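You operate a simulated robot arm through the tools that you are given. There is no shell and no other tool. Be economical: measure what you need, move in short steps, check, and stop when the job is done.

The job below is to be done with a simulated two-armed robot. You get a single attempt, and the scene is never put back.

Task
Take the blue cloth from the work table and lay it out flat on the front corner of the work table.

Only the result counts: the job must be done as asked and must still hold three seconds after the hand-in. Knocking over, shifting, dropping, spilling or breaking anything else fails it. Flat cloth is picked up by pressing the open fingertips on it (5 to 10 N) and closing them slowly along it; thin cloth reads only 2 to 8 mm in the jaws.

Robot
Two 7-joint arms with two-finger parallel grippers on one trunk, on a base that drives. Base frame: it is fixed to the floor where the robot stands at the start and does not move with it; the origin is under the middle of the robot, x ahead of it, y to its left, z up; the surface under the hand at the start is at about z = 900. Readings come in mm, rad, newtons and seconds.
The left shoulder is at the start at [71, 156, 1342], the right one opposite. Places, roughly: front corner of the work table [800, 1500, 900]. Payload 3.91 kg a hand.
The tool frame of a hand sits at the grasp point between the pads (the TCP): z along the fingers, y along the line on which they close. The tips reach 30 mm beyond it. The gripper opens to 110 mm. The fingers are 20 mm wide and 10 mm thick; the gripper's body (48 by 112 mm) begins 55 mm behind the TCP.
Orientation is that of the tool frame in the base frame, as a unit quaternion [x, y, z, w]. With the fingers straight down and closing along the base's y, the tool's x points along the base's -x, its y along +y and its z along -z.

Tools
- The arms move only by the tool servo_tool. It takes "left_targets", "right_targets" or both (then of equal length, played together; a hand with none holds still); each is a list of rows, each an object of numbers (a shift or turn left out is 0, a gripper value left out holds the last): "tx", "ty", "tz": the shift along the tool's x, y, z in mm; "rx", "ry", "rz": the turn, a rotation vector about the tool's x, y, z in rad; "claw": the finger opening in mm, from 0 to 110. In form: [{"tx": .., "ty": .., "tz": .., "rx": .., "ry": .., "rz": .., "claw": ..}, ...]. A call has 1 to 12 rows; each row shifts and turns the commanded pose from where the row before left it, along the tool's axes as they then stand. Each row takes 0.2 s and may step no farther than 50 mm and 0.15 rad from the row before; otherwise, or with a gripper value out of range, the whole call is refused. Where a pose cannot be reached the arm comes as near as it can. A force on the tool above 40 N (or 10 N above the force at the start of the call, whichever is more), or a blocked arm, ends the call early, and 0.2 s more pass. The fingers move at their own pace (about 108 mm/s each) and stop on an object; they squeeze with about 23 N. The grip force told is the motor's: it shows also when the fingers shut on nothing. Time passes only in rows, and 0.2 s behind the last, so rows that do not move let the fingers close. The reply holds the time, the measured pose of the TCP, the force on the tool along the base axes, the opening and the grip force, in the units named above and with some noise, with the torque about the TCP (base axes, N m) and any sound that the robot's microphone picked up.
- Cameras (640 x 400 px; columns grow to the right, rows downward): "scene" is now at [120.5, 41.2, 1555.1]; the picture's right is [0.50, -0.87, -0.00], its down [-0.62, -0.35, -0.70] and it looks along [0.61, 0.35, -0.71] (base axes); focal length 252 px, centre (320, 200). "left" rides on the left gripper at [72, -17, -103] in its tool frame; the picture's right is [0.23, 0.97, 0.00], its down [-0.76, 0.18, -0.62] and it looks along [-0.61, 0.14, 0.78] (tool axes); focal length 222 px, centre (320, 200). "right" rides on the right gripper at [72, 17, -103] in its tool frame; the picture's right is [-0.23, 0.97, 0.00], its down [-0.76, -0.18, -0.62] and it looks along [-0.61, -0.14, 0.78] (tool axes); focal length 222 px, centre (320, 200). There is no depth. A picture from a camera that has moved, and an enlarged one, comes with that camera's place and axes in the base frame and with its lens.
- get_image(camera): a new picture of that camera. The clock stands still meanwhile.
- lift_body(by): slides the trunk up (or, below 0, down) by that many mm; the arms and the scene camera ride with it, the base frame stays. It gives what a move gives, with no picture.
- steer(legs): drives the robot by 1 to 6 legs, each [ahead, left, turn to the left] in mm, mm and rad, along the robot's own axes; the way and the turn of a leg run together, so that a leg with both is an arc; at most 1500 mm and 3.142 rad a leg. The arms and the cameras ride along, it lands a little off, and it stops where it bumps. It gives what a move gives.
- turn_head(pan, tilt): turns the head with the scene camera to pan (to the left, within 1.501 rad either way) and tilt (down, from -0.506 to 1.204), counted from straight ahead of the robot. It gives what a move gives.
- zoom(camera, box): a new picture of the part [left, top, right, bottom] of that camera's present view, enlarged. The clock stands still meanwhile.
- finish_job(): hands the job in; it is judged then, once.

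Go step by step. Nothing tells you exact positions but the pictures and the camera data: compare them with the known pose of the tool, close in by small moves and look again before you grip or let go. The budget is 120 turns and 92 pictures, counting those below and the enlarged ones. Unless the task says otherwise, let go and move clear before handing in, and close with one line.

The tools are called as a command line: name --argument value ..., lists and objects as JSON in quotes. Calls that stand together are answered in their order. servo_tool: Moves the arms, as the interface text tells. Its arguments: {"type":"object","properties":{"left_targets":{"type":"array","items":{"type":"object","properties":{"tx":{"type":"number"},"ty":{"type":"number"},"tz":{"type":"number"},"rx":{"type":"number"},"ry":{"type":"number"},"rz":{"type":"number"},"claw":{"type":"number"}}}},"right_targets":{"type":"array","items":{"type":"object","properties":{"tx":{"type":"number"},"ty":{"type":"number"},"tz":{"type":"number"},"rx":{"type":"number"},"ry":{"type":"number"},"rz":{"type":"number"},"claw":{"type":"number"}}}}},"required":[]} The other tools are called the same way: lift_body (by) slides the trunk up or down; steer (legs) drives the base; turn_head (pan, tilt) turns the head that bears the scene camera; get_image (camera) takes a picture; zoom (camera, box) takes an enlarged picture of a part of a camera's view; finish_job () hands the job in.

At the start:

```text
time: 0.0
left_tool_pos: [430.6, 331.3, 1010.8]
left_tool_rot: [0.0, 1.0, 0.0, 0.0]
left_force: [0.1, -0.7, -1.2]
left_ft_torque: [-0.02, -0.01, -0.01]
left_gripper_width: 109.7
left_grip_force: 0.0
right_tool_pos: [727.6, -136.3, 1081.4]
right_tool_rot: [0.0, 1.0, 0.0, 0.0]
right_force: [-0.5, 0.3, -1.5]
right_ft_torque: [0.01, -0.02, -0.03]
right_gripper_width: 109.9
right_grip_force: 0.0
trunk travel left (down, up): [-788.0, 152.0]
robot x, y, heading: [2.8, -3.3, -0.001]
head pan, tilt: [0.52, 0.792]
```

scene: 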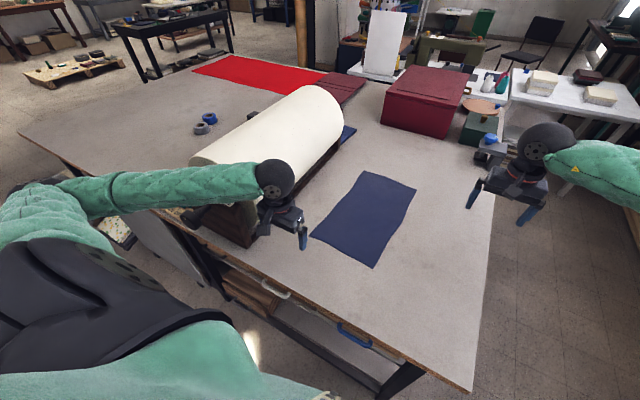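
right: 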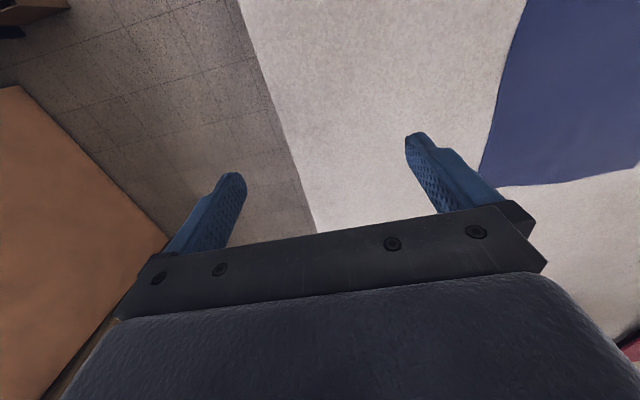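
left: 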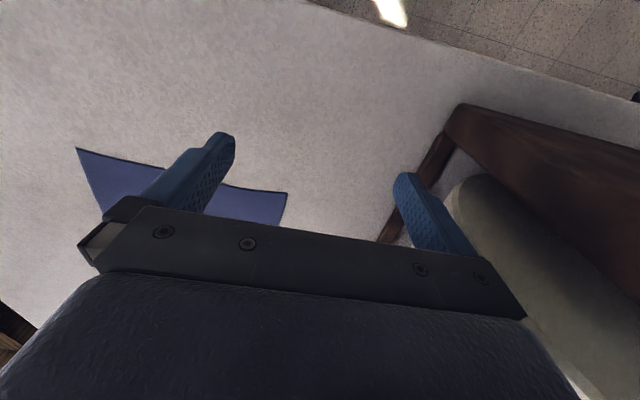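

I take the blue cloth to be at about x 525–920, y 80–305, with a big bolt of cloth to its left. First I look at the target corner on the left and at the path there.

turn_head --pan 1.2 --tilt 0.5

get_image --camera "scene"

```text
time: 1.1
left_tool_pos: [428.6, 331.0, 1009.6]
left_tool_rot: [0.0, 1.0, -0.001, 0.0]
left_force: [-0.5, -0.7, 0.3]
left_ft_torque: [0.03, 0.0, 0.01]
left_gripper_width: 110.0
left_grip_force: 0.0
right_tool_pos: [727.1, -136.7, 1080.8]
right_tool_rot: [0.0, 1.0, 0.0, 0.0]
right_force: [0.5, -0.5, 0.7]
right_ft_torque: [0.0, 0.01, 0.03]
right_gripper_width: 110.3
right_grip_force: 0.0
trunk travel left (down, up): [-788.0, 152.0]
robot x, y, heading: [4.2, -0.6, -0.0]
head pan, tilt: [1.201, 0.499]
```

```text
88 pictures are left
camera scene: at [83.2, 85.7, 1580.5], right [0.93, -0.36, 0.0], down [-0.17, -0.45, -0.88], along [0.32, 0.82, -0.48], focal length 252 px, centre (320, 200)
```

scene: 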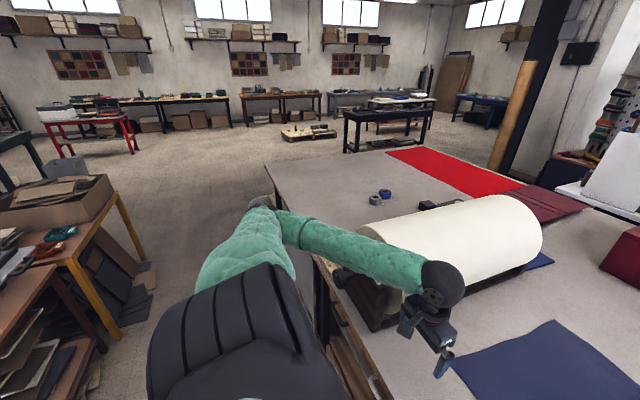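

The floor on the left is clear, and so is the target corner. I lift both hands and bring them over where the cloth's near edge will be once the robot has shifted left.

servo_tool --left_targets '[{"tz": -45}, {"tz": -45}, {"tz": -45}, {"tx": -23, "ty": -48}, {"tx": -23, "ty": -48}, {"tx": -23, "ty": -48}, {"tx": -23, "ty": -48}, {"tx": -23, "ty": -46}]' --right_targets '[{"tz": -20}, {"tz": -20}, {"tz": -20}, {"tx": 36, "ty": 9}, {"tx": 36, "ty": 9}, {"tx": 36, "ty": 9}, {"tx": 36, "ty": 9}, {"tx": 36, "ty": 9}]'

steer --legs '[[0, 190, 0]]'

turn_head --pan 0 --tilt 0.9

get_image --camera "scene"

get_image --camera "left"

get_image --camera "right"

```text
refused: row 4 steps farther than a row can; nothing moved
```

```text
time: 2.0
left_tool_pos: [429.1, 357.8, 1009.8]
left_tool_rot: [0.005, 1.0, -0.008, 0.0]
left_force: [6.2, -53.1, -1.7]
left_ft_torque: [1.45, 0.15, -0.66]
left_gripper_width: 83.0
left_grip_force: 0.0
right_tool_pos: [727.1, -103.1, 1081.1]
right_tool_rot: [0.002, 1.0, -0.001, 0.0]
right_force: [-0.3, 0.6, -0.3]
right_ft_torque: [-0.03, -0.04, 0.0]
right_gripper_width: 110.1
right_grip_force: 0.1
trunk travel left (down, up): [-788.0, 152.0]
robot x, y, heading: [-1.1, 31.6, -0.003]
head pan, tilt: [1.201, 0.499]
stopped in leg 1: the force on the tool passed its limit at 62 N (the readings are from after the stop); the commanded pose is now the measured one
```

```text
time: 3.4
left_tool_pos: [429.3, 357.5, 1012.3]
left_tool_rot: [0.003, 1.0, -0.003, 0.0]
left_force: [4.7, -48.9, -0.5]
left_ft_torque: [1.57, 0.17, -0.61]
left_gripper_width: 85.2
left_grip_force: 0.1
right_tool_pos: [726.3, -106.2, 1079.7]
right_tool_rot: [0.002, 1.0, 0.002, -0.001]
right_force: [-0.2, -0.3, 0.7]
right_ft_torque: [0.03, -0.03, 0.0]
right_gripper_width: 110.0
right_grip_force: 0.1
trunk travel left (down, up): [-788.0, 152.0]
robot x, y, heading: [0.8, 33.2, 0.001]
head pan, tilt: [0.0, 0.901]
```

```text
87 pictures are left
camera scene: at [126.3, 30.4, 1546.6], right [0.0, -1.0, 0.0], down [-0.78, 0.0, -0.62], along [0.62, 0.0, -0.78], focal length 252 px, centre (320, 200)
```

scene: 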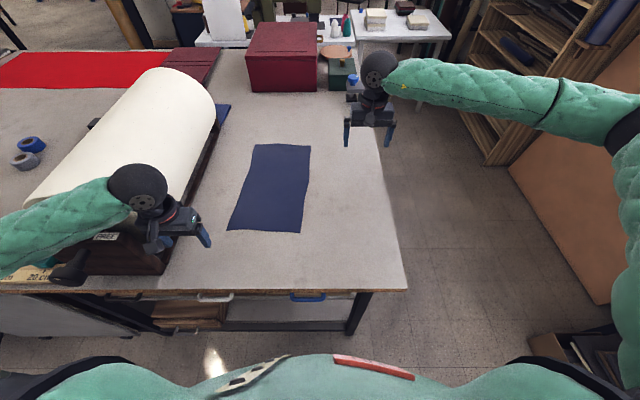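

```text
86 pictures are left
camera left: at [356.6, 343.4, 1114.7], right [-0.22, 0.97, 0.0], down [0.76, 0.18, 0.62], along [0.61, 0.14, -0.78], focal length 222 px, centre (320, 200)
```

left: 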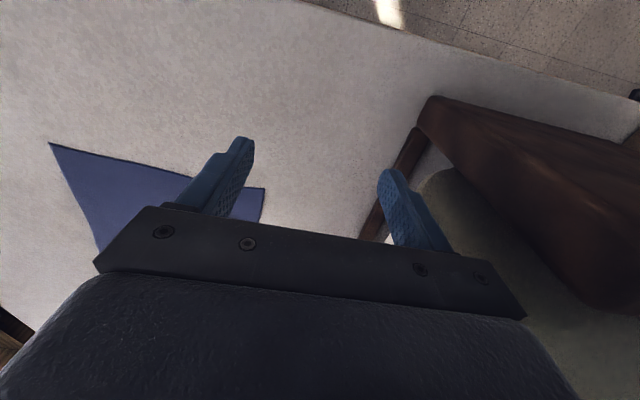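

```text
85 pictures are left
camera right: at [654.4, -90.5, 1182.5], right [0.23, 0.97, 0.0], down [0.76, -0.18, 0.62], along [0.61, -0.14, -0.78], focal length 222 px, centre (320, 200)
```

right: 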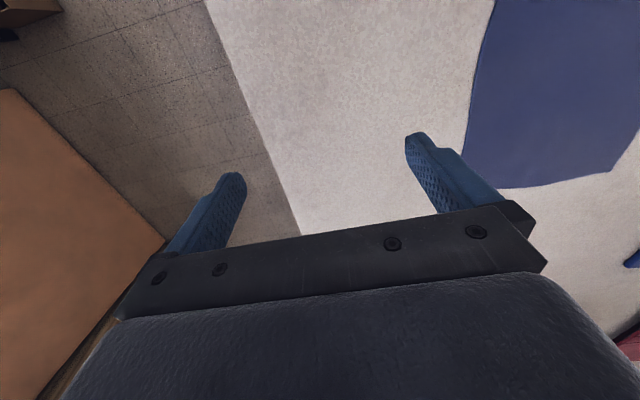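

I made a mistake by batching these calls: the arm move was refused, but the drive still ran and pressed the left finger against the bolt's stand. I ease the left hand off sideways, on its own, before doing anything else.

servo_tool --left_targets '[{"ty": -20}, {"ty": -40}, {"ty": -40}, {"tz": -45}, {"tz": -45}, {"tz": -45}]'

get_image --camera "scene"

```text
time: 5.0
left_tool_pos: [435.7, 317.7, 1141.4]
left_tool_rot: [-0.036, 0.999, -0.001, 0.002]
left_force: [-0.1, -0.6, 0.2]
left_ft_torque: [0.04, 0.05, -0.05]
left_gripper_width: 109.7
left_grip_force: 0.1
left hand out of reach, approached as far as the arm can: row 1, 2, 4, 5, 6
right_tool_pos: [726.9, -29.7, 1088.2]
right_tool_rot: [-0.037, 0.999, 0.0, 0.004]
right_force: [-0.5, 0.8, 0.2]
right_ft_torque: [0.01, 0.03, 0.0]
right_gripper_width: 110.2
right_grip_force: 0.0
trunk travel left (down, up): [-788.0, 152.0]
robot x, y, heading: [0.3, 57.5, 0.07]
head pan, tilt: [0.0, 0.901]
stopped in row 6 (left hand): the arm was blocked; the commanded pose is now the measured one
```

```text
84 pictures are left
camera scene: at [112.3, 63.8, 1548.8], right [0.07, -1.0, 0.0], down [-0.78, -0.06, -0.63], along [0.63, 0.05, -0.78], focal length 252 px, centre (320, 200)
```

scene: 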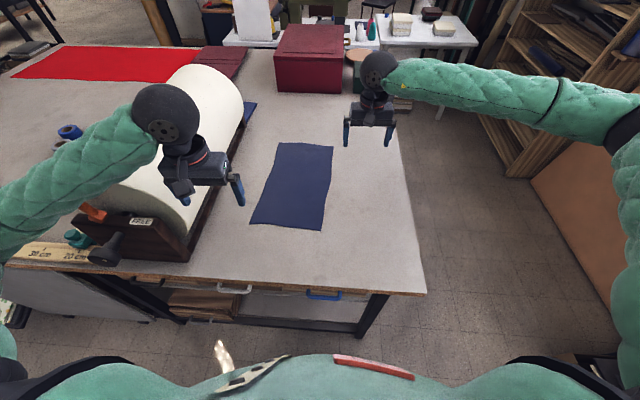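

The left hand is free of the stand (force about zero), but it sits at its inner reach limit and the base turned slightly. I move the hand outward and to the right, away from the bolt.

servo_tool --left_targets '[{"tx": -20}, {"tx": -30}, {"tx": -30}, {"tx": -20, "ty": -20}]'

get_image --camera "scene"

```text
time: 6.1
left_tool_pos: [508.5, 381.1, 1146.6]
left_tool_rot: [-0.078, 0.997, -0.004, 0.005]
left_force: [-39.7, -34.2, 21.3]
left_ft_torque: [0.16, 1.24, 2.29]
left_gripper_width: 94.4
left_grip_force: 0.0
right_tool_pos: [727.2, 65.2, 1088.8]
right_tool_rot: [-0.08, 0.997, 0.001, 0.006]
right_force: [0.7, -0.1, 0.2]
right_ft_torque: [0.02, 0.03, 0.01]
right_gripper_width: 110.0
right_grip_force: 0.1
trunk travel left (down, up): [-788.0, 152.0]
robot x, y, heading: [-2.5, 84.5, 0.155]
head pan, tilt: [0.0, 0.901]
stopped in row 4 (left hand): the force on the tool passed its limit at 55 N (the readings are from after the stop); the commanded pose is now the measured one
```

```text
83 pictures are left
camera scene: at [106.6, 102.8, 1548.7], right [0.16, -0.99, 0.0], down [-0.77, -0.12, -0.63], along [0.62, 0.1, -0.78], focal length 252 px, centre (320, 200)
```

scene: 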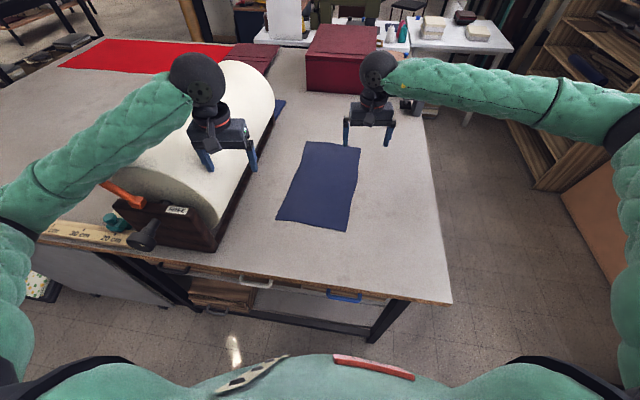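

The base drifts and turns left while the arm moves, and that has carried the left hand against the bolt. The bolt is pushing the hand up and back, so I raise it with the trunk, which needs no arm motion, and check again.

lift_body --by 100

get_image --camera "scene"

get_image --camera "left"

```text
time: 7.4
left_tool_pos: [519.8, 378.1, 1238.7]
left_tool_rot: [-0.074, 0.997, -0.004, -0.001]
left_force: [0.6, 0.0, 0.1]
left_ft_torque: [0.0, -0.02, 0.04]
left_gripper_width: 110.1
left_grip_force: 0.1
right_tool_pos: [733.9, 62.2, 1180.7]
right_tool_rot: [-0.078, 0.997, 0.0, 0.001]
right_force: [0.2, -0.4, 0.3]
right_ft_torque: [0.03, -0.06, 0.0]
right_gripper_width: 109.8
right_grip_force: 0.2
trunk travel left (down, up): [-888.0, 52.0]
robot x, y, heading: [-3.5, 84.9, 0.15]
head pan, tilt: [0.0, 0.901]
```

```text
82 pictures are left
camera scene: at [119.0, 105.6, 1646.7], right [0.15, -0.99, 0.0], down [-0.77, -0.12, -0.62], along [0.61, 0.1, -0.78], focal length 252 px, centre (320, 200)
```

scene: 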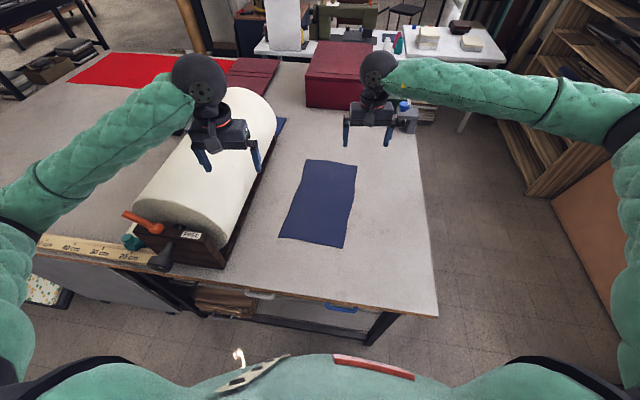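

```text
81 pictures are left
camera left: at [450.9, 353.6, 1342.0], right [-0.37, 0.93, -0.01], down [0.73, 0.29, 0.62], along [0.58, 0.22, -0.78], focal length 222 px, centre (320, 200)
```

left: 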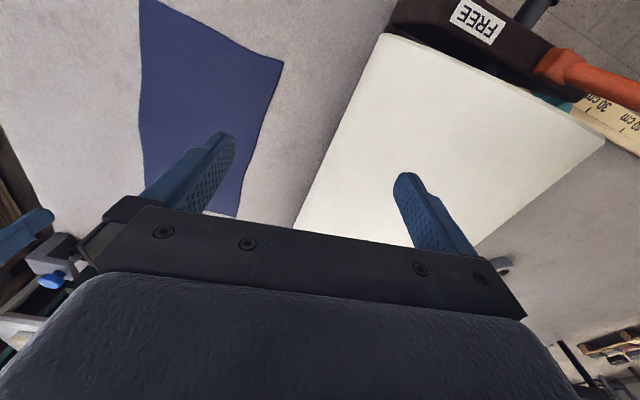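

Both hands are free now, and the bolt looks unmoved. I make a small test move to the right with the left hand and watch whether the base moves.

servo_tool --left_targets '[{"ty": -20}, {"ty": -30}, {}]'

```text
time: 8.2
left_tool_pos: [528.8, 331.7, 1238.4]
left_tool_rot: [-0.075, 0.997, -0.004, -0.002]
left_force: [-0.5, 0.4, 0.6]
left_ft_torque: [-0.01, 0.0, 0.0]
left_gripper_width: 110.0
left_grip_force: 0.1
right_tool_pos: [736.8, 64.4, 1181.1]
right_tool_rot: [-0.078, 0.997, 0.0, 0.0]
right_force: [0.2, -0.2, -0.6]
right_ft_torque: [0.02, 0.0, -0.03]
right_gripper_width: 110.0
right_grip_force: 0.1
trunk travel left (down, up): [-888.0, 52.0]
robot x, y, heading: [-2.3, 86.1, 0.158]
head pan, tilt: [0.0, 0.901]
```

The base stays put now. I bring both hands to their working spots in front of the robot, well above the table.

servo_tool --left_targets '[{"ty": -24, "tx": 6}, {"ty": -24, "tx": 6}, {"ty": -23, "tx": 6}, {}, {}]' --right_targets '[{"ty": 10, "tx": 37}, {"ty": 9, "tx": 37}, {"ty": 9, "tx": 36}, {"ty": 9, "tx": 36}, {"ty": 9, "tx": 36}]'

```text
time: 9.4
left_tool_pos: [521.5, 256.0, 1237.8]
left_tool_rot: [-0.075, 0.997, -0.004, -0.001]
left_force: [0.2, -0.3, 0.0]
left_ft_torque: [0.0, -0.01, 0.01]
left_gripper_width: 109.7
left_grip_force: 0.0
right_tool_pos: [548.4, 82.2, 1181.6]
right_tool_rot: [-0.078, 0.997, 0.0, 0.0]
right_force: [0.0, -0.1, 1.0]
right_ft_torque: [0.01, 0.0, 0.01]
right_gripper_width: 110.0
right_grip_force: 0.1
trunk travel left (down, up): [-888.0, 52.0]
robot x, y, heading: [-3.4, 86.4, 0.154]
head pan, tilt: [0.0, 0.901]
```

The hands are already over the cloth's near edge, so no drive is needed. I look closely to measure the corners.

turn_head --pan 0 --tilt 1.0

get_image --camera "scene"

get_image --camera "left"

get_image --camera "right"

```text
time: 10.1
left_tool_pos: [523.7, 255.9, 1238.4]
left_tool_rot: [-0.075, 0.997, -0.003, -0.001]
left_force: [-0.1, 0.4, -0.4]
left_ft_torque: [0.02, 0.03, -0.02]
left_gripper_width: 109.8
left_grip_force: 0.1
right_tool_pos: [550.1, 80.9, 1179.4]
right_tool_rot: [-0.078, 0.997, 0.0, 0.0]
right_force: [-0.3, 0.0, 0.5]
right_ft_torque: [-0.01, -0.03, 0.0]
right_gripper_width: 110.0
right_grip_force: 0.1
trunk travel left (down, up): [-888.0, 52.0]
robot x, y, heading: [-3.1, 86.5, 0.159]
head pan, tilt: [0.0, 1.0]
```

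```text
80 pictures are left
camera scene: at [115.8, 104.7, 1639.4], right [0.15, -0.99, 0.0], down [-0.83, -0.13, -0.54], along [0.53, 0.08, -0.84], focal length 252 px, centre (320, 200)
```

scene: 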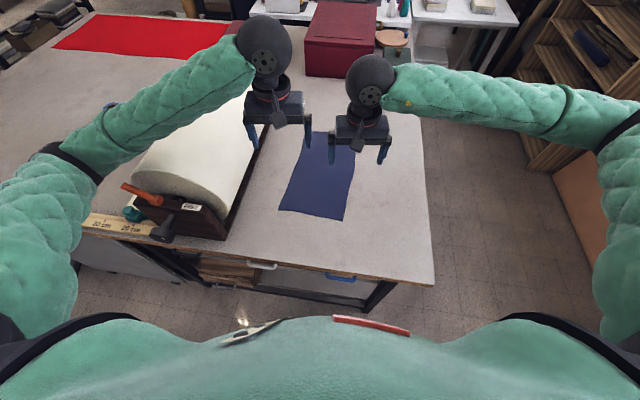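

```text
79 pictures are left
camera left: at [453.4, 230.9, 1341.9], right [-0.37, 0.93, -0.01], down [0.73, 0.29, 0.62], along [0.58, 0.22, -0.79], focal length 222 px, centre (320, 200)
```

left: 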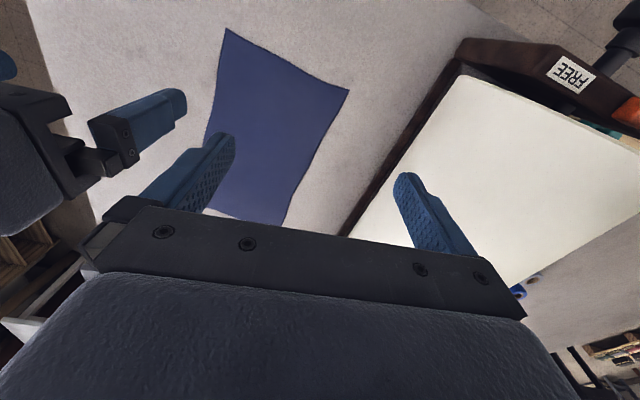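

```text
78 pictures are left
camera right: at [475.2, 86.4, 1283.7], right [0.07, 1.0, 0.0], down [0.78, -0.06, 0.62], along [0.62, -0.05, -0.78], focal length 222 px, centre (320, 200)
```

right: 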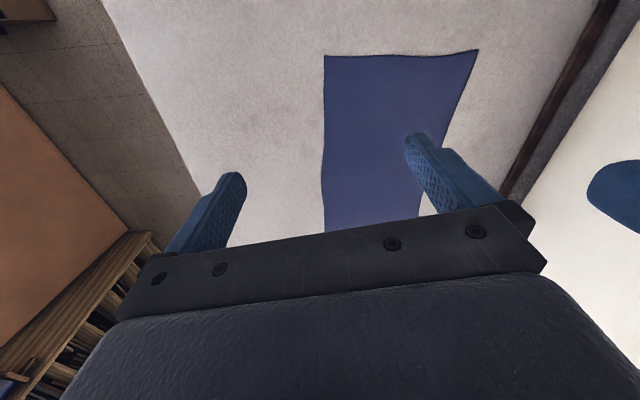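

The near edge of the cloth runs from (512, 92) to (521, 310), and three cameras agree on that. I square the hands to this edge, narrow the fingers and come down to about 60 mm above the table.

servo_tool --left_targets '[{"rz": 0.1, "claw": 34}, {"rz": 0.095}, {"tx": -9, "ty": 13}, {"tx": -9, "ty": 12}, {"tz": 40}, {"tz": 40}, {"tz": 40}, {"tz": 40}, {"tz": 40}, {"tz": 40}, {}]' --right_targets '[{"rz": 0.1, "claw": 34}, {"rz": 0.095}, {"tx": 9, "ty": 20}, {"tx": 9, "ty": 20}, {"tz": 30}, {"tz": 30}, {"tz": 30}, {"tz": 30}, {"tz": 30}, {"tz": 30}, {}]'

get_image --camera "left"

get_image --camera "right"

```text
time: 12.7
left_tool_pos: [499.7, 272.3, 1010.5]
left_tool_rot: [0.023, 1.0, -0.004, 0.006]
left_force: [1.1, 0.1, 0.6]
left_ft_torque: [-0.02, 0.01, -0.01]
left_gripper_width: 33.6
left_grip_force: 0.0
right_tool_pos: [505.3, 127.1, 1009.5]
right_tool_rot: [0.008, 1.0, 0.006, 0.008]
right_force: [-0.5, 0.8, -0.2]
right_ft_torque: [0.01, -0.04, -0.02]
right_gripper_width: 34.2
right_grip_force: 0.0
trunk travel left (down, up): [-888.0, 52.0]
robot x, y, heading: [-13.6, 86.5, 0.173]
head pan, tilt: [0.0, 1.0]
stopped in row 11 (left hand): the arm was blocked; the commanded pose is now the measured one
```

```text
77 pictures are left
camera left: at [424.5, 260.9, 1113.3], right [-0.18, 0.98, -0.01], down [0.76, 0.15, 0.63], along [0.62, 0.11, -0.78], focal length 222 px, centre (320, 200)
```

left: 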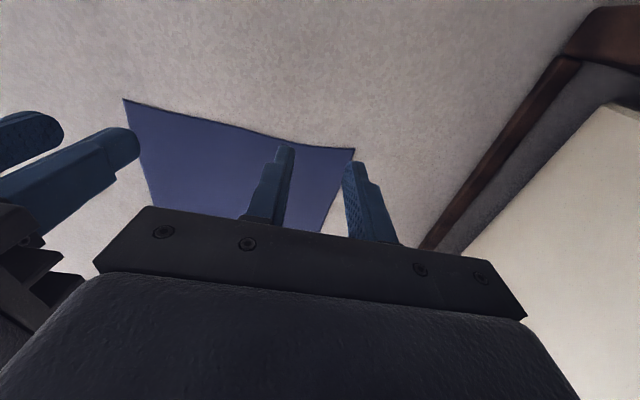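

```text
76 pictures are left
camera right: at [430.7, 143.0, 1111.1], right [0.24, 0.97, 0.02], down [0.75, -0.2, 0.63], along [0.62, -0.14, -0.77], focal length 222 px, centre (320, 200)
```

right: 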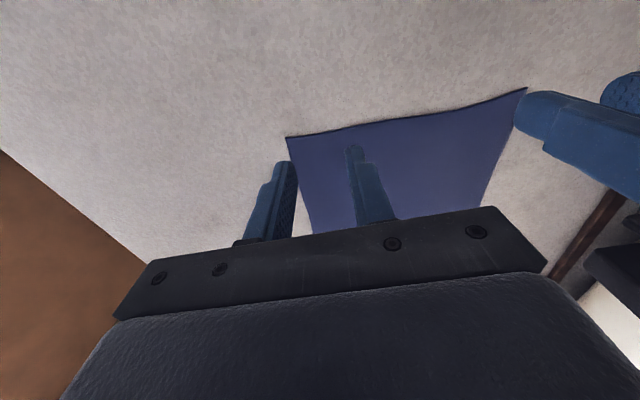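

The left arm was blocked while coming down, and the base got pushed back about 10 mm. I look at what is touching before going on.

get_image --camera "scene"

turn_head --pan 0.8 --tilt 1.1

get_image --camera "scene"

```text
75 pictures are left
camera scene: at [66.7, 89.3, 1642.9], right [0.18, -0.98, -0.01], down [-0.82, -0.14, -0.56], along [0.55, 0.11, -0.83], focal length 252 px, centre (320, 200)
```

scene: 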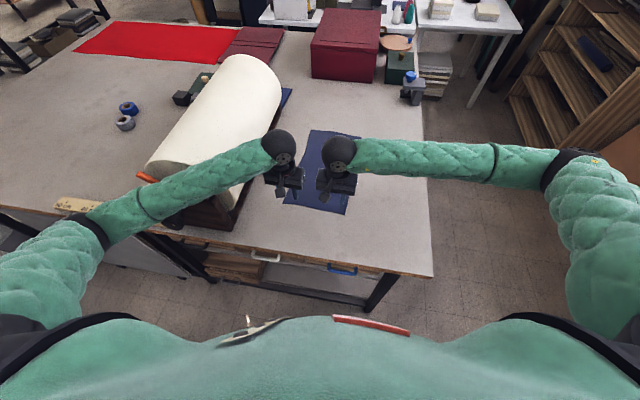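

```text
time: 13.8
left_tool_pos: [499.3, 273.5, 1010.5]
left_tool_rot: [0.025, 1.0, -0.004, 0.005]
left_force: [0.5, 0.1, -0.1]
left_ft_torque: [-0.01, 0.02, 0.01]
left_gripper_width: 34.0
left_grip_force: 0.0
right_tool_pos: [507.0, 125.8, 1009.8]
right_tool_rot: [0.009, 1.0, 0.006, 0.008]
right_force: [-0.3, 0.7, 0.5]
right_ft_torque: [-0.03, 0.04, 0.02]
right_gripper_width: 33.8
right_grip_force: 0.0
trunk travel left (down, up): [-888.0, 52.0]
robot x, y, heading: [-12.9, 85.0, 0.175]
head pan, tilt: [0.799, 1.1]
```

```text
74 pictures are left
camera scene: at [25.7, 128.8, 1636.9], right [0.83, -0.56, 0.02], down [-0.49, -0.73, -0.48], along [0.28, 0.39, -0.88], focal length 252 px, centre (320, 200)
```

scene: 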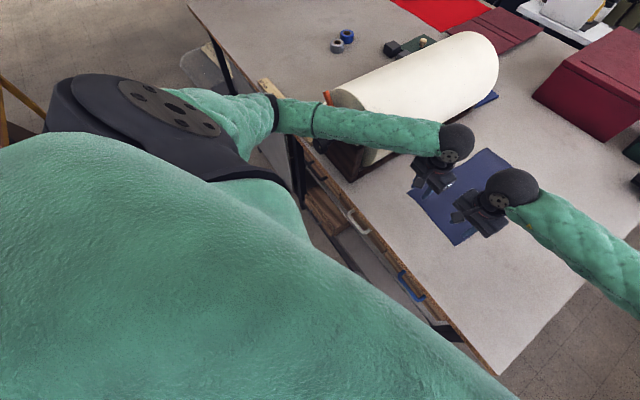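

The left forearm is resting on the bolt's near end. I lift clear with the trunk, then move the robot right and turn it left so the left arm reaches the cloth without passing over the bolt.

lift_body --by 51

servo_tool --left_targets '[{"tz": -30}, {"tz": -40}, {"tz": -40}]' --right_targets '[{"tz": -30}, {"tz": -40}, {"tz": -40}]'

```text
time: 14.7
left_tool_pos: [520.3, 283.6, 1053.3]
left_tool_rot: [0.02, 1.0, -0.006, 0.001]
left_force: [0.5, 0.1, 0.0]
left_ft_torque: [-0.01, -0.01, 0.0]
left_gripper_width: 34.2
left_grip_force: 0.1
right_tool_pos: [518.5, 130.6, 1053.6]
right_tool_rot: [0.011, 1.0, 0.0, 0.003]
right_force: [1.9, -0.9, 0.1]
right_ft_torque: [0.0, -0.05, 0.01]
right_gripper_width: 34.0
right_grip_force: 0.0
trunk travel left (down, up): [-939.0, 1.0]
robot x, y, heading: [-5.5, 87.0, 0.169]
head pan, tilt: [0.799, 1.1]
```

```text
time: 15.5
left_tool_pos: [522.4, 287.1, 1157.9]
left_tool_rot: [0.021, 1.0, -0.007, -0.005]
left_force: [-0.1, 0.6, 0.6]
left_ft_torque: [0.04, -0.02, 0.06]
left_gripper_width: 34.2
left_grip_force: 0.1
right_tool_pos: [523.6, 134.3, 1159.9]
right_tool_rot: [0.012, 1.0, 0.0, 0.0]
right_force: [0.1, 0.0, 1.0]
right_ft_torque: [0.01, -0.03, -0.03]
right_gripper_width: 34.3
right_grip_force: 0.0
trunk travel left (down, up): [-939.0, 1.0]
robot x, y, heading: [-13.5, 88.6, 0.17]
head pan, tilt: [0.799, 1.1]
```

steer --legs '[[-25, -229, 0], [0, 0, 0.25]]'

turn_head --pan 0.2 --tilt 1.0

get_image --camera "scene"

```text
time: 18.1
left_tool_pos: [473.7, 184.2, 1156.1]
left_tool_rot: [-0.105, 0.994, -0.007, -0.004]
left_force: [-1.0, -0.2, 0.3]
left_ft_torque: [0.01, -0.01, 0.01]
left_gripper_width: 34.1
left_grip_force: 0.1
right_tool_pos: [510.9, 36.3, 1159.0]
right_tool_rot: [-0.116, 0.993, 0.0, -0.001]
right_force: [0.0, -0.2, -0.7]
right_ft_torque: [0.04, 0.02, 0.02]
right_gripper_width: 34.1
right_grip_force: 0.0
trunk travel left (down, up): [-939.0, 1.0]
robot x, y, heading: [4.1, -145.4, 0.426]
head pan, tilt: [0.799, 1.1]
```

```text
time: 19.1
left_tool_pos: [472.5, 184.5, 1156.1]
left_tool_rot: [-0.105, 0.994, -0.008, -0.004]
left_force: [0.1, 0.0, -0.8]
left_ft_torque: [-0.01, 0.0, -0.04]
left_gripper_width: 34.2
left_grip_force: 0.0
right_tool_pos: [511.8, 36.2, 1158.8]
right_tool_rot: [-0.115, 0.993, 0.0, -0.001]
right_force: [-0.3, -0.8, -0.1]
right_ft_torque: [0.01, 0.0, 0.01]
right_gripper_width: 33.9
right_grip_force: 0.1
trunk travel left (down, up): [-939.0, 1.0]
robot x, y, heading: [3.1, -142.5, 0.426]
head pan, tilt: [0.201, 1.0]
```

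```text
73 pictures are left
camera scene: at [105.9, -81.1, 1690.4], right [0.59, -0.81, 0.0], down [-0.68, -0.49, -0.54], along [0.44, 0.32, -0.84], focal length 252 px, centre (320, 200)
```

scene: 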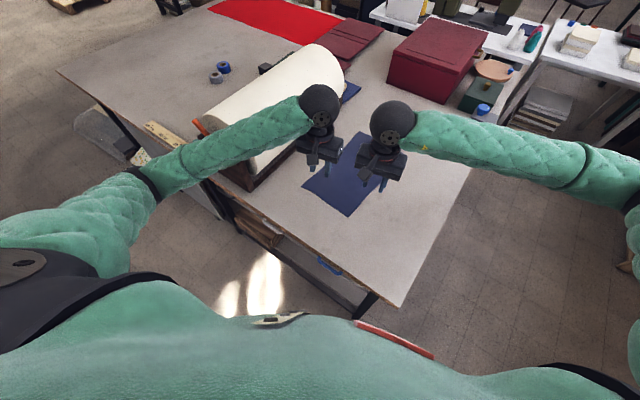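

The left forearm is clear of the bolt now. I bring the hands over the near corners again and go down part way.

servo_tool --left_targets '[{"rz": 0.13}, {"rz": 0.12}, {"tx": -17, "ty": 25}, {"tx": -17, "ty": 25}, {"tx": -17, "ty": 24}, {"tx": -16, "ty": 24}, {"tz": 40}, {"tz": 40}, {"tz": 40}, {"tz": 40}, {}]' --right_targets '[{"rz": 0.14}, {"rz": 0.13}, {"tx": -5, "ty": 22}, {"tx": -5, "ty": 22}, {"tx": -5, "ty": 22}, {"tx": -4, "ty": 21}, {"tz": 40}, {"tz": 40}, {"tz": 40}, {"tz": 40}, {}]'

get_image --camera "scene"

get_image --camera "left"

get_image --camera "right"

```text
time: 21.5
left_tool_pos: [542.7, 277.6, 995.0]
left_tool_rot: [0.019, 1.0, -0.008, -0.004]
left_force: [0.0, -0.7, -0.3]
left_ft_torque: [-0.03, -0.01, -0.01]
left_gripper_width: 33.8
left_grip_force: 0.1
right_tool_pos: [534.9, 121.6, 999.5]
right_tool_rot: [0.018, 1.0, -0.002, -0.002]
right_force: [-0.7, 0.4, -0.1]
right_ft_torque: [0.0, -0.01, 0.01]
right_gripper_width: 34.0
right_grip_force: 0.0
trunk travel left (down, up): [-939.0, 1.0]
robot x, y, heading: [6.8, -140.5, 0.428]
head pan, tilt: [0.201, 1.0]
```

```text
72 pictures are left
camera scene: at [105.3, -80.4, 1690.4], right [0.59, -0.81, 0.0], down [-0.68, -0.49, -0.54], along [0.44, 0.32, -0.84], focal length 252 px, centre (320, 200)
```

scene: 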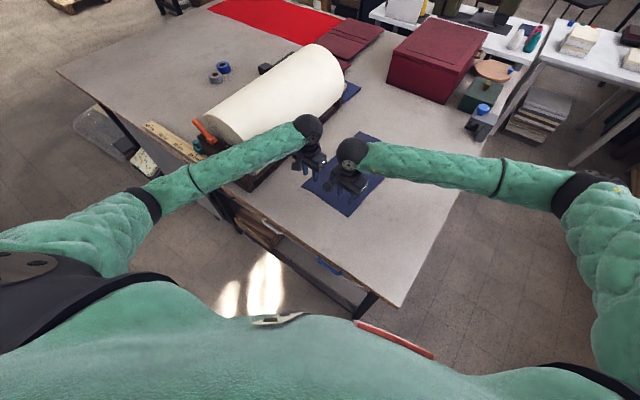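

```text
71 pictures are left
camera left: at [469.7, 266.5, 1098.1], right [-0.19, 0.98, -0.02], down [0.77, 0.16, 0.62], along [0.61, 0.11, -0.79], focal length 222 px, centre (320, 200)
```

left: 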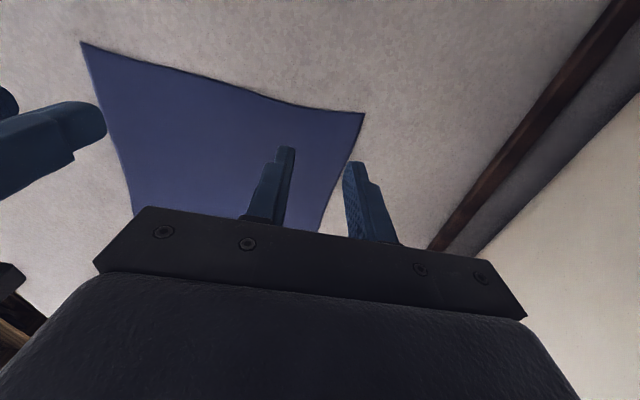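

```text
70 pictures are left
camera right: at [462.2, 141.2, 1102.8], right [0.26, 0.96, 0.0], down [0.76, -0.21, 0.62], along [0.6, -0.17, -0.78], focal length 222 px, centre (320, 200)
```

right: 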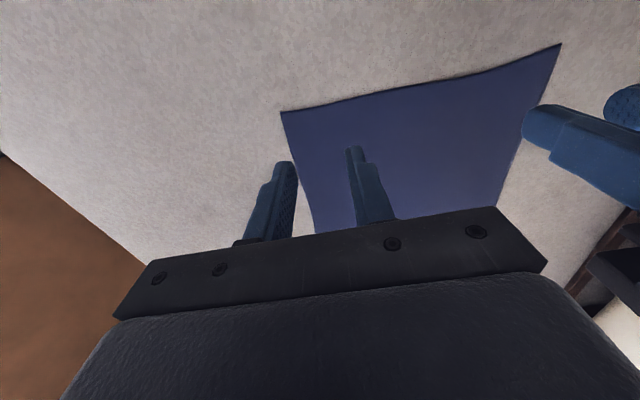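

The corners are confirmed at (521, 312) and (513, 91). I nudge the hands inward a little and lower toward contact.

servo_tool --left_targets '[{"ty": -4, "tz": 15}, {"tz": 20}, {"tz": 15}, {}]' --right_targets '[{"ty": 6, "tz": 19}, {"tz": 20}, {"tz": 15}, {}]'

servo_tool --left_targets '[{"tz": 4}, {"tz": 4}, {"tz": 3}, {}]'

```text
time: 22.5
left_tool_pos: [542.1, 272.4, 944.0]
left_tool_rot: [0.018, 1.0, -0.008, -0.002]
left_force: [0.9, -0.6, -0.4]
left_ft_torque: [0.05, -0.05, 0.04]
left_gripper_width: 33.9
left_grip_force: 0.1
right_tool_pos: [533.9, 126.2, 945.3]
right_tool_rot: [0.019, 1.0, -0.002, -0.001]
right_force: [0.4, -0.1, 0.6]
right_ft_torque: [-0.01, 0.02, 0.05]
right_gripper_width: 33.8
right_grip_force: 0.1
trunk travel left (down, up): [-939.0, 1.0]
robot x, y, heading: [1.6, -143.3, 0.425]
head pan, tilt: [0.201, 1.0]
```

```text
time: 23.5
left_tool_pos: [542.0, 271.3, 933.3]
left_tool_rot: [0.019, 1.0, -0.009, -0.003]
left_force: [0.8, 0.2, 0.0]
left_ft_torque: [-0.05, 0.01, -0.01]
left_gripper_width: 34.1
left_grip_force: 0.1
right_tool_pos: [535.2, 128.4, 945.4]
right_tool_rot: [0.019, 1.0, -0.001, -0.002]
right_force: [-0.4, -0.1, 1.0]
right_ft_torque: [0.03, 0.05, 0.01]
right_gripper_width: 34.1
right_grip_force: 0.0
trunk travel left (down, up): [-939.0, 1.0]
robot x, y, heading: [2.2, -138.1, 0.425]
head pan, tilt: [0.201, 1.0]
```

servo_tool --left_targets '[{"tz": 2}, {"tz": 2}, {}]'

servo_tool --right_targets '[{"tz": 5}, {"tz": 5}, {"tz": 3}, {}]'

```text
time: 24.3
left_tool_pos: [541.8, 272.1, 931.7]
left_tool_rot: [0.018, 1.0, -0.008, -0.002]
left_force: [0.1, 1.1, 22.5]
left_ft_torque: [0.56, -0.06, 0.01]
left_gripper_width: 34.3
left_grip_force: 0.4
right_tool_pos: [533.1, 128.1, 947.0]
right_tool_rot: [0.019, 1.0, 0.0, 0.0]
right_force: [-0.3, 0.2, 0.6]
right_ft_torque: [0.02, -0.04, -0.04]
right_gripper_width: 33.8
right_grip_force: 0.1
trunk travel left (down, up): [-939.0, 1.0]
robot x, y, heading: [2.0, -145.4, 0.427]
head pan, tilt: [0.201, 1.0]
```

```text
time: 25.3
left_tool_pos: [541.5, 269.9, 931.9]
left_tool_rot: [0.02, 1.0, -0.008, -0.002]
left_force: [3.5, 0.3, 35.5]
left_ft_torque: [0.88, -0.12, -0.08]
left_gripper_width: 33.9
left_grip_force: 0.0
right_tool_pos: [531.8, 126.6, 933.9]
right_tool_rot: [0.02, 1.0, 0.0, 0.0]
right_force: [-0.4, 0.8, 0.1]
right_ft_torque: [-0.02, -0.02, 0.0]
right_gripper_width: 33.7
right_grip_force: 0.0
trunk travel left (down, up): [-939.0, 1.0]
robot x, y, heading: [2.5, -142.9, 0.423]
head pan, tilt: [0.201, 1.0]
```

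The left hand presses too hard, all on its outer finger because the hand is tilted by about 0.016 rad. I raise it slightly, level it and set a light press.

servo_tool --left_targets '[{"tz": -3}, {"rx": -0.016}, {"tz": 1}, {}]'

```text
time: 26.3
left_tool_pos: [541.6, 271.9, 931.2]
left_tool_rot: [0.019, 1.0, 0.0, -0.003]
left_force: [-0.1, -2.5, 9.9]
left_ft_torque: [0.03, 0.0, -0.01]
left_gripper_width: 33.7
left_grip_force: 0.1
right_tool_pos: [533.9, 127.4, 933.2]
right_tool_rot: [0.02, 1.0, 0.0, -0.002]
right_force: [0.0, -0.5, -0.9]
right_ft_torque: [-0.01, 0.03, 0.01]
right_gripper_width: 33.9
right_grip_force: 0.0
trunk travel left (down, up): [-939.0, 1.0]
robot x, y, heading: [4.0, -143.3, 0.425]
head pan, tilt: [0.201, 1.0]
```

The press is level at about 10 N. I close the left fingers slowly along the cloth.

servo_tool --left_targets '[{"claw": 30}, {"claw": 26}, {"claw": 22}, {"claw": 18}, {"claw": 14}, {"claw": 10}, {"claw": 6}, {"claw": 2}, {"claw": 0}, {}, {}]'

zoom --camera "left" --box '[160, 80, 480, 280]'

```text
time: 28.7
left_tool_pos: [542.4, 273.0, 931.1]
left_tool_rot: [0.019, 1.0, 0.0, -0.003]
left_force: [0.2, 0.9, 2.6]
left_ft_torque: [0.06, 0.01, -0.01]
left_gripper_width: 2.3
left_grip_force: 22.6
right_tool_pos: [533.0, 128.6, 932.9]
right_tool_rot: [0.019, 1.0, -0.001, 0.0]
right_force: [0.2, -0.1, -0.1]
right_ft_torque: [0.0, 0.01, -0.02]
right_gripper_width: 34.0
right_grip_force: 0.1
trunk travel left (down, up): [-939.0, 1.0]
robot x, y, heading: [-0.9, -143.1, 0.428]
head pan, tilt: [0.201, 1.0]
```

```text
2.00 times, centred on (320, 180) of left
camera zoom: at [469.2, 259.1, 1035.1], right [-0.19, 0.98, 0.0], down [0.77, 0.15, 0.62], along [0.61, 0.12, -0.79], focal length 444 px, centre (320, 240)
```

zoom: 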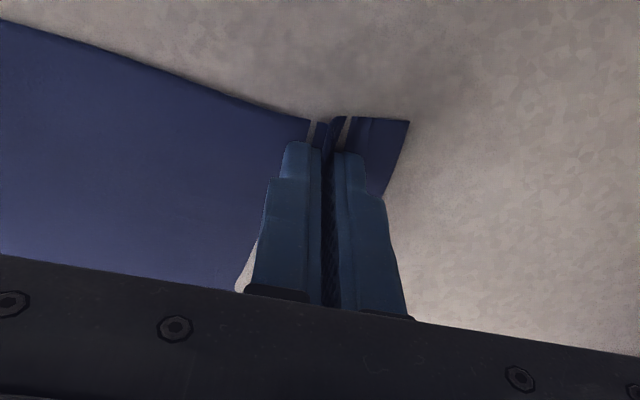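

The left hand holds a fold of cloth (2.3 mm). Now the right hand: I check its corner and press lightly.

servo_tool --right_targets '[{"tz": 2}, {"tz": 1}, {}]'

zoom --camera "right" --box '[160, 80, 480, 280]'

```text
time: 29.5
left_tool_pos: [541.0, 271.4, 932.2]
left_tool_rot: [0.02, 1.0, -0.001, -0.003]
left_force: [0.2, -0.5, 0.6]
left_ft_torque: [0.01, -0.03, 0.04]
left_gripper_width: 2.2
left_grip_force: 23.1
right_tool_pos: [534.4, 128.2, 932.3]
right_tool_rot: [0.019, 1.0, 0.0, 0.0]
right_force: [1.9, -1.9, 23.7]
right_ft_torque: [-0.24, -0.02, 0.03]
right_gripper_width: 34.1
right_grip_force: 0.2
trunk travel left (down, up): [-939.0, 1.0]
robot x, y, heading: [4.8, -142.8, 0.424]
head pan, tilt: [0.201, 1.0]
```

```text
2.00 times, centred on (320, 180) of right
camera zoom: at [461.3, 147.1, 1034.2], right [0.26, 0.96, 0.0], down [0.75, -0.21, 0.62], along [0.6, -0.16, -0.78], focal length 444 px, centre (320, 240)
```

zoom: 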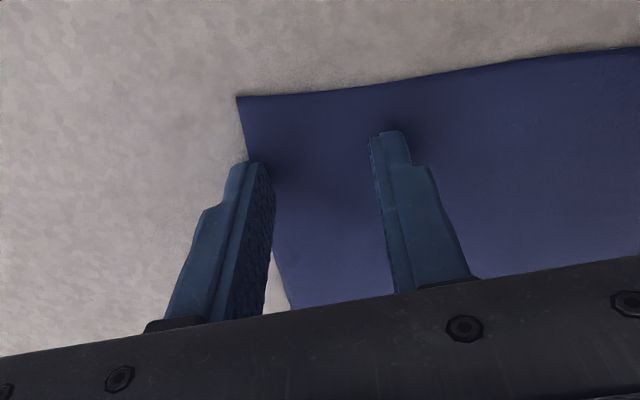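

The outer finger sits right on the cloth's edge, so I lift a touch, shift inward 10 mm and press again lightly.

servo_tool --right_targets '[{"tz": -5}, {"ty": 10}, {"tz": 3}, {"tz": 1}, {}]'

zoom --camera "right" --box '[160, 80, 480, 280]'

```text
time: 30.7
left_tool_pos: [540.6, 272.6, 931.9]
left_tool_rot: [0.019, 1.0, 0.0, -0.002]
left_force: [0.0, 0.4, -0.1]
left_ft_torque: [0.01, -0.01, 0.01]
left_gripper_width: 2.3
left_grip_force: 23.2
right_tool_pos: [533.7, 139.0, 932.6]
right_tool_rot: [0.019, 1.0, 0.0, 0.0]
right_force: [0.9, -1.4, 15.0]
right_ft_torque: [-0.13, 0.02, 0.03]
right_gripper_width: 33.9
right_grip_force: 0.5
trunk travel left (down, up): [-939.0, 1.0]
robot x, y, heading: [2.8, -142.3, 0.426]
head pan, tilt: [0.201, 1.0]
```

```text
2.00 times, centred on (320, 180) of right
camera zoom: at [461.9, 157.4, 1034.3], right [0.26, 0.96, 0.0], down [0.75, -0.21, 0.62], along [0.6, -0.16, -0.78], focal length 444 px, centre (320, 240)
```

zoom: 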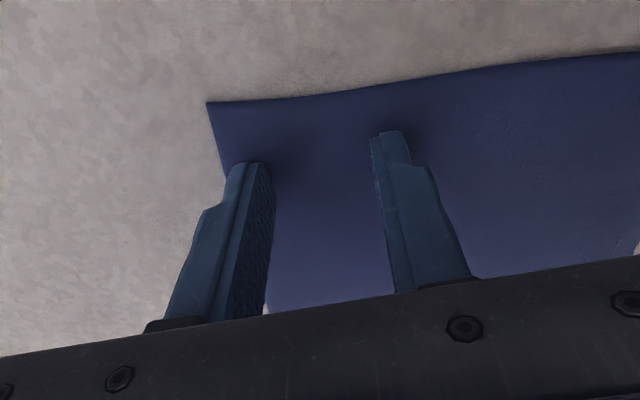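

The fingers are well on the cloth. I ease the press a little and close the right fingers slowly.

servo_tool --right_targets '[{"tz": -0.4, "claw": 32}, {"claw": 28}, {"claw": 24}, {"claw": 20}, {"claw": 16}, {"claw": 12}, {"claw": 8}, {"claw": 4}, {"claw": 0}, {}, {}]'

zoom --camera "right" --box '[160, 80, 480, 280]'

```text
time: 33.1
left_tool_pos: [541.6, 271.4, 932.7]
left_tool_rot: [0.019, 1.0, 0.001, -0.002]
left_force: [-0.3, -0.2, 0.2]
left_ft_torque: [-0.02, -0.05, 0.02]
left_gripper_width: 2.5
left_grip_force: 22.6
right_tool_pos: [534.5, 138.9, 931.2]
right_tool_rot: [0.02, 1.0, 0.001, -0.001]
right_force: [0.1, -3.5, 16.9]
right_ft_torque: [-0.12, -0.02, -0.01]
right_gripper_width: 0.0
right_grip_force: 23.3
trunk travel left (down, up): [-939.0, 1.0]
robot x, y, heading: [1.8, -143.1, 0.423]
head pan, tilt: [0.201, 1.0]
```

```text
2.00 times, centred on (320, 180) of right
camera zoom: at [461.4, 157.1, 1034.3], right [0.26, 0.96, 0.0], down [0.75, -0.21, 0.62], along [0.6, -0.17, -0.78], focal length 444 px, centre (320, 240)
```

zoom: 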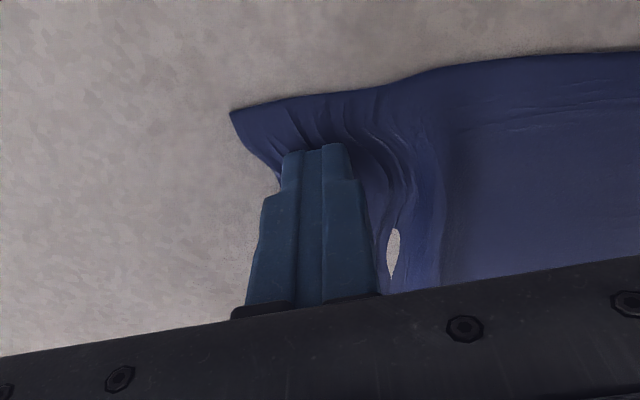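

The right grip closed on nothing (0.0 mm). I lift, reopen and look at the cloth.

servo_tool --right_targets '[{"tz": -10}, {"tz": -20}, {"claw": 34}, {}]'

zoom --camera "right" --box '[160, 80, 480, 280]'

```text
time: 34.1
left_tool_pos: [540.9, 271.1, 933.2]
left_tool_rot: [0.019, 1.0, 0.0, -0.002]
left_force: [0.5, -0.5, 0.3]
left_ft_torque: [0.0, 0.01, 0.0]
left_gripper_width: 2.3
left_grip_force: 22.9
right_tool_pos: [532.9, 137.7, 960.7]
right_tool_rot: [0.019, 1.0, 0.0, -0.001]
right_force: [0.3, 0.1, -0.3]
right_ft_torque: [-0.01, 0.03, -0.01]
right_gripper_width: 34.1
right_grip_force: 0.1
trunk travel left (down, up): [-939.0, 1.0]
robot x, y, heading: [2.2, -142.0, 0.424]
head pan, tilt: [0.201, 1.0]
```

```text
2.00 times, centred on (320, 180) of right
camera zoom: at [462.0, 157.4, 1063.4], right [0.26, 0.96, 0.0], down [0.76, -0.21, 0.62], along [0.6, -0.17, -0.78], focal length 444 px, centre (320, 240)
```

zoom: 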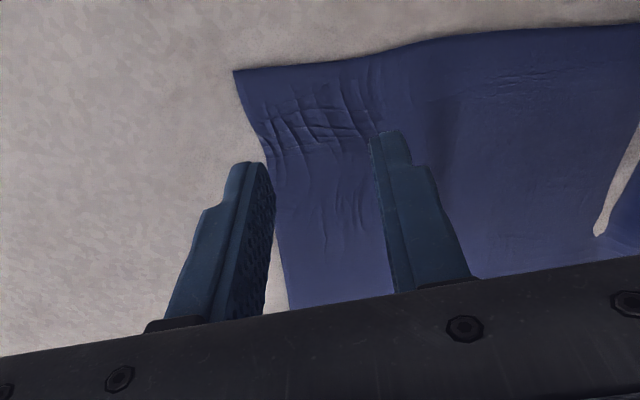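

The cloth's right corner slid to about (503, 113), and the outer finger carried more of the press. I shift inward, level the hand slightly and press again at a lower force.

servo_tool --right_targets '[{"tx": 6, "ty": 5, "rx": 0.006, "claw": 30}, {"tz": 18}, {"tz": 8}, {"tz": 2.5}, {}]'

```text
time: 35.3
left_tool_pos: [542.5, 271.6, 931.5]
left_tool_rot: [0.019, 1.0, 0.0, -0.003]
left_force: [0.1, 0.1, 2.2]
left_ft_torque: [0.04, 0.05, 0.0]
left_gripper_width: 2.3
left_grip_force: 22.9
right_tool_pos: [528.9, 144.1, 932.3]
right_tool_rot: [0.019, 1.0, -0.003, 0.0]
right_force: [0.3, 0.4, 0.9]
right_ft_torque: [0.02, -0.02, -0.01]
right_gripper_width: 30.2
right_grip_force: 0.1
trunk travel left (down, up): [-939.0, 1.0]
robot x, y, heading: [4.8, -144.2, 0.427]
head pan, tilt: [0.201, 1.0]
```

servo_tool --right_targets '[{"tz": 0.8}, {}]'

zoom --camera "right" --box '[160, 80, 480, 280]'

```text
time: 35.9
left_tool_pos: [541.7, 271.6, 931.1]
left_tool_rot: [0.019, 1.0, 0.0, -0.003]
left_force: [-0.1, 0.5, 1.0]
left_ft_torque: [-0.01, -0.02, 0.02]
left_gripper_width: 2.4
left_grip_force: 22.6
right_tool_pos: [528.4, 143.6, 932.9]
right_tool_rot: [0.019, 1.0, -0.004, -0.001]
right_force: [0.3, -1.3, 3.1]
right_ft_torque: [0.02, 0.0, 0.04]
right_gripper_width: 29.9
right_grip_force: 0.1
trunk travel left (down, up): [-939.0, 1.0]
robot x, y, heading: [4.9, -142.5, 0.427]
head pan, tilt: [0.201, 1.0]
```

```text
2.00 times, centred on (320, 180) of right
camera zoom: at [456.5, 163.6, 1034.5], right [0.26, 0.96, -0.01], down [0.76, -0.2, 0.62], along [0.6, -0.17, -0.78], focal length 444 px, centre (320, 240)
```

zoom: 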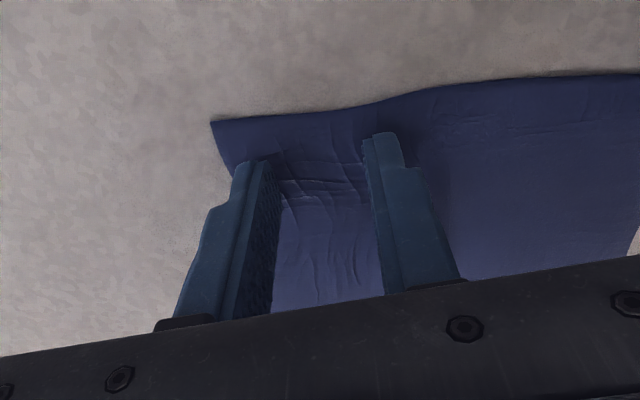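

servo_tool --right_targets '[{"tz": 0.6}, {}, {"claw": 27}, {"claw": 24}, {"claw": 21}, {"claw": 18}, {"claw": 14}, {"claw": 10}, {"claw": 6}, {"claw": 2}, {"claw": 0}, {}]'

zoom --camera "right" --box '[160, 80, 480, 280]'

```text
time: 38.5
left_tool_pos: [541.6, 271.7, 931.9]
left_tool_rot: [0.019, 1.0, 0.0, -0.002]
left_force: [-0.7, -6.9, 0.3]
left_ft_torque: [-0.21, 0.03, 0.05]
left_gripper_width: 2.4
left_grip_force: 23.2
right_tool_pos: [528.8, 143.2, 931.9]
right_tool_rot: [0.019, 1.0, -0.003, -0.001]
right_force: [1.4, 8.4, 13.3]
right_ft_torque: [0.23, 0.0, -0.1]
right_gripper_width: 2.4
right_grip_force: 22.9
trunk travel left (down, up): [-939.0, 1.0]
robot x, y, heading: [2.4, -142.9, 0.426]
head pan, tilt: [0.201, 1.0]
```

```text
2.00 times, centred on (320, 180) of right
camera zoom: at [456.2, 163.5, 1034.2], right [0.26, 0.96, -0.01], down [0.76, -0.2, 0.62], along [0.6, -0.17, -0.78], focal length 444 px, centre (320, 240)
```

zoom: 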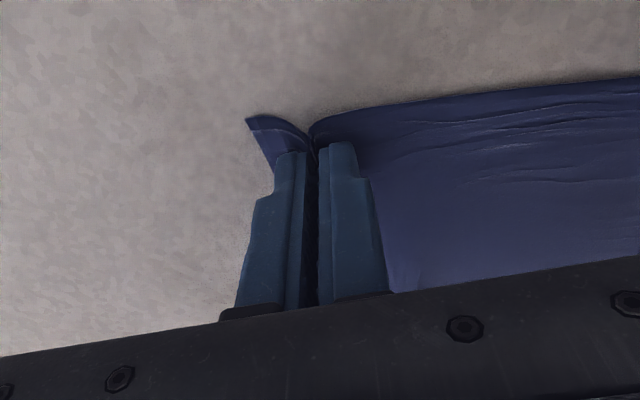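

Both hands hold the near edge, with light tension between them. I relax that slightly and lift.

servo_tool --left_targets '[{"tz": -10}, {"tz": -25}, {"tz": -35}, {"tz": -40}, {"tz": -40}, {"tz": -40}, {"tz": -40}, {}]' --right_targets '[{"tz": -10, "ty": 2}, {"tz": -25}, {"tz": -35}, {"tz": -40}, {"tz": -40}, {"tz": -40}, {"tz": -40}, {}]'

get_image --camera "scene"

```text
time: 40.3
left_tool_pos: [542.1, 272.6, 1161.3]
left_tool_rot: [0.019, 1.0, 0.0, -0.004]
left_force: [-0.5, -1.6, 0.1]
left_ft_torque: [-0.04, -0.02, 0.01]
left_gripper_width: 2.4
left_grip_force: 23.5
right_tool_pos: [529.8, 146.4, 1161.3]
right_tool_rot: [0.02, 1.0, -0.003, -0.001]
right_force: [0.1, 0.9, 0.4]
right_ft_torque: [0.05, -0.01, -0.03]
right_gripper_width: 2.3
right_grip_force: 22.8
trunk travel left (down, up): [-939.0, 1.0]
robot x, y, heading: [4.2, -145.6, 0.426]
head pan, tilt: [0.201, 1.0]
```

```text
62 pictures are left
camera scene: at [105.9, -80.4, 1690.3], right [0.59, -0.81, 0.0], down [-0.68, -0.49, -0.54], along [0.44, 0.32, -0.84], focal length 252 px, centre (320, 200)
```

scene: 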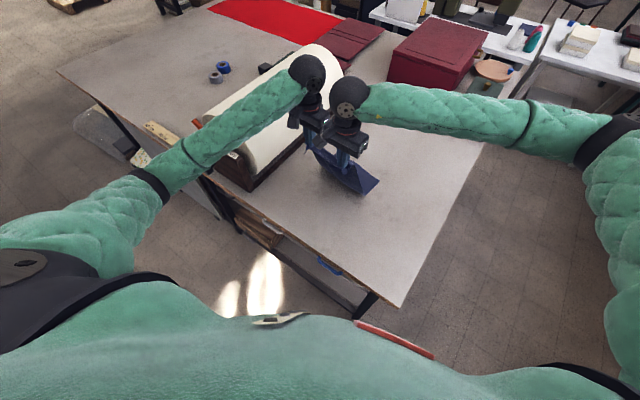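

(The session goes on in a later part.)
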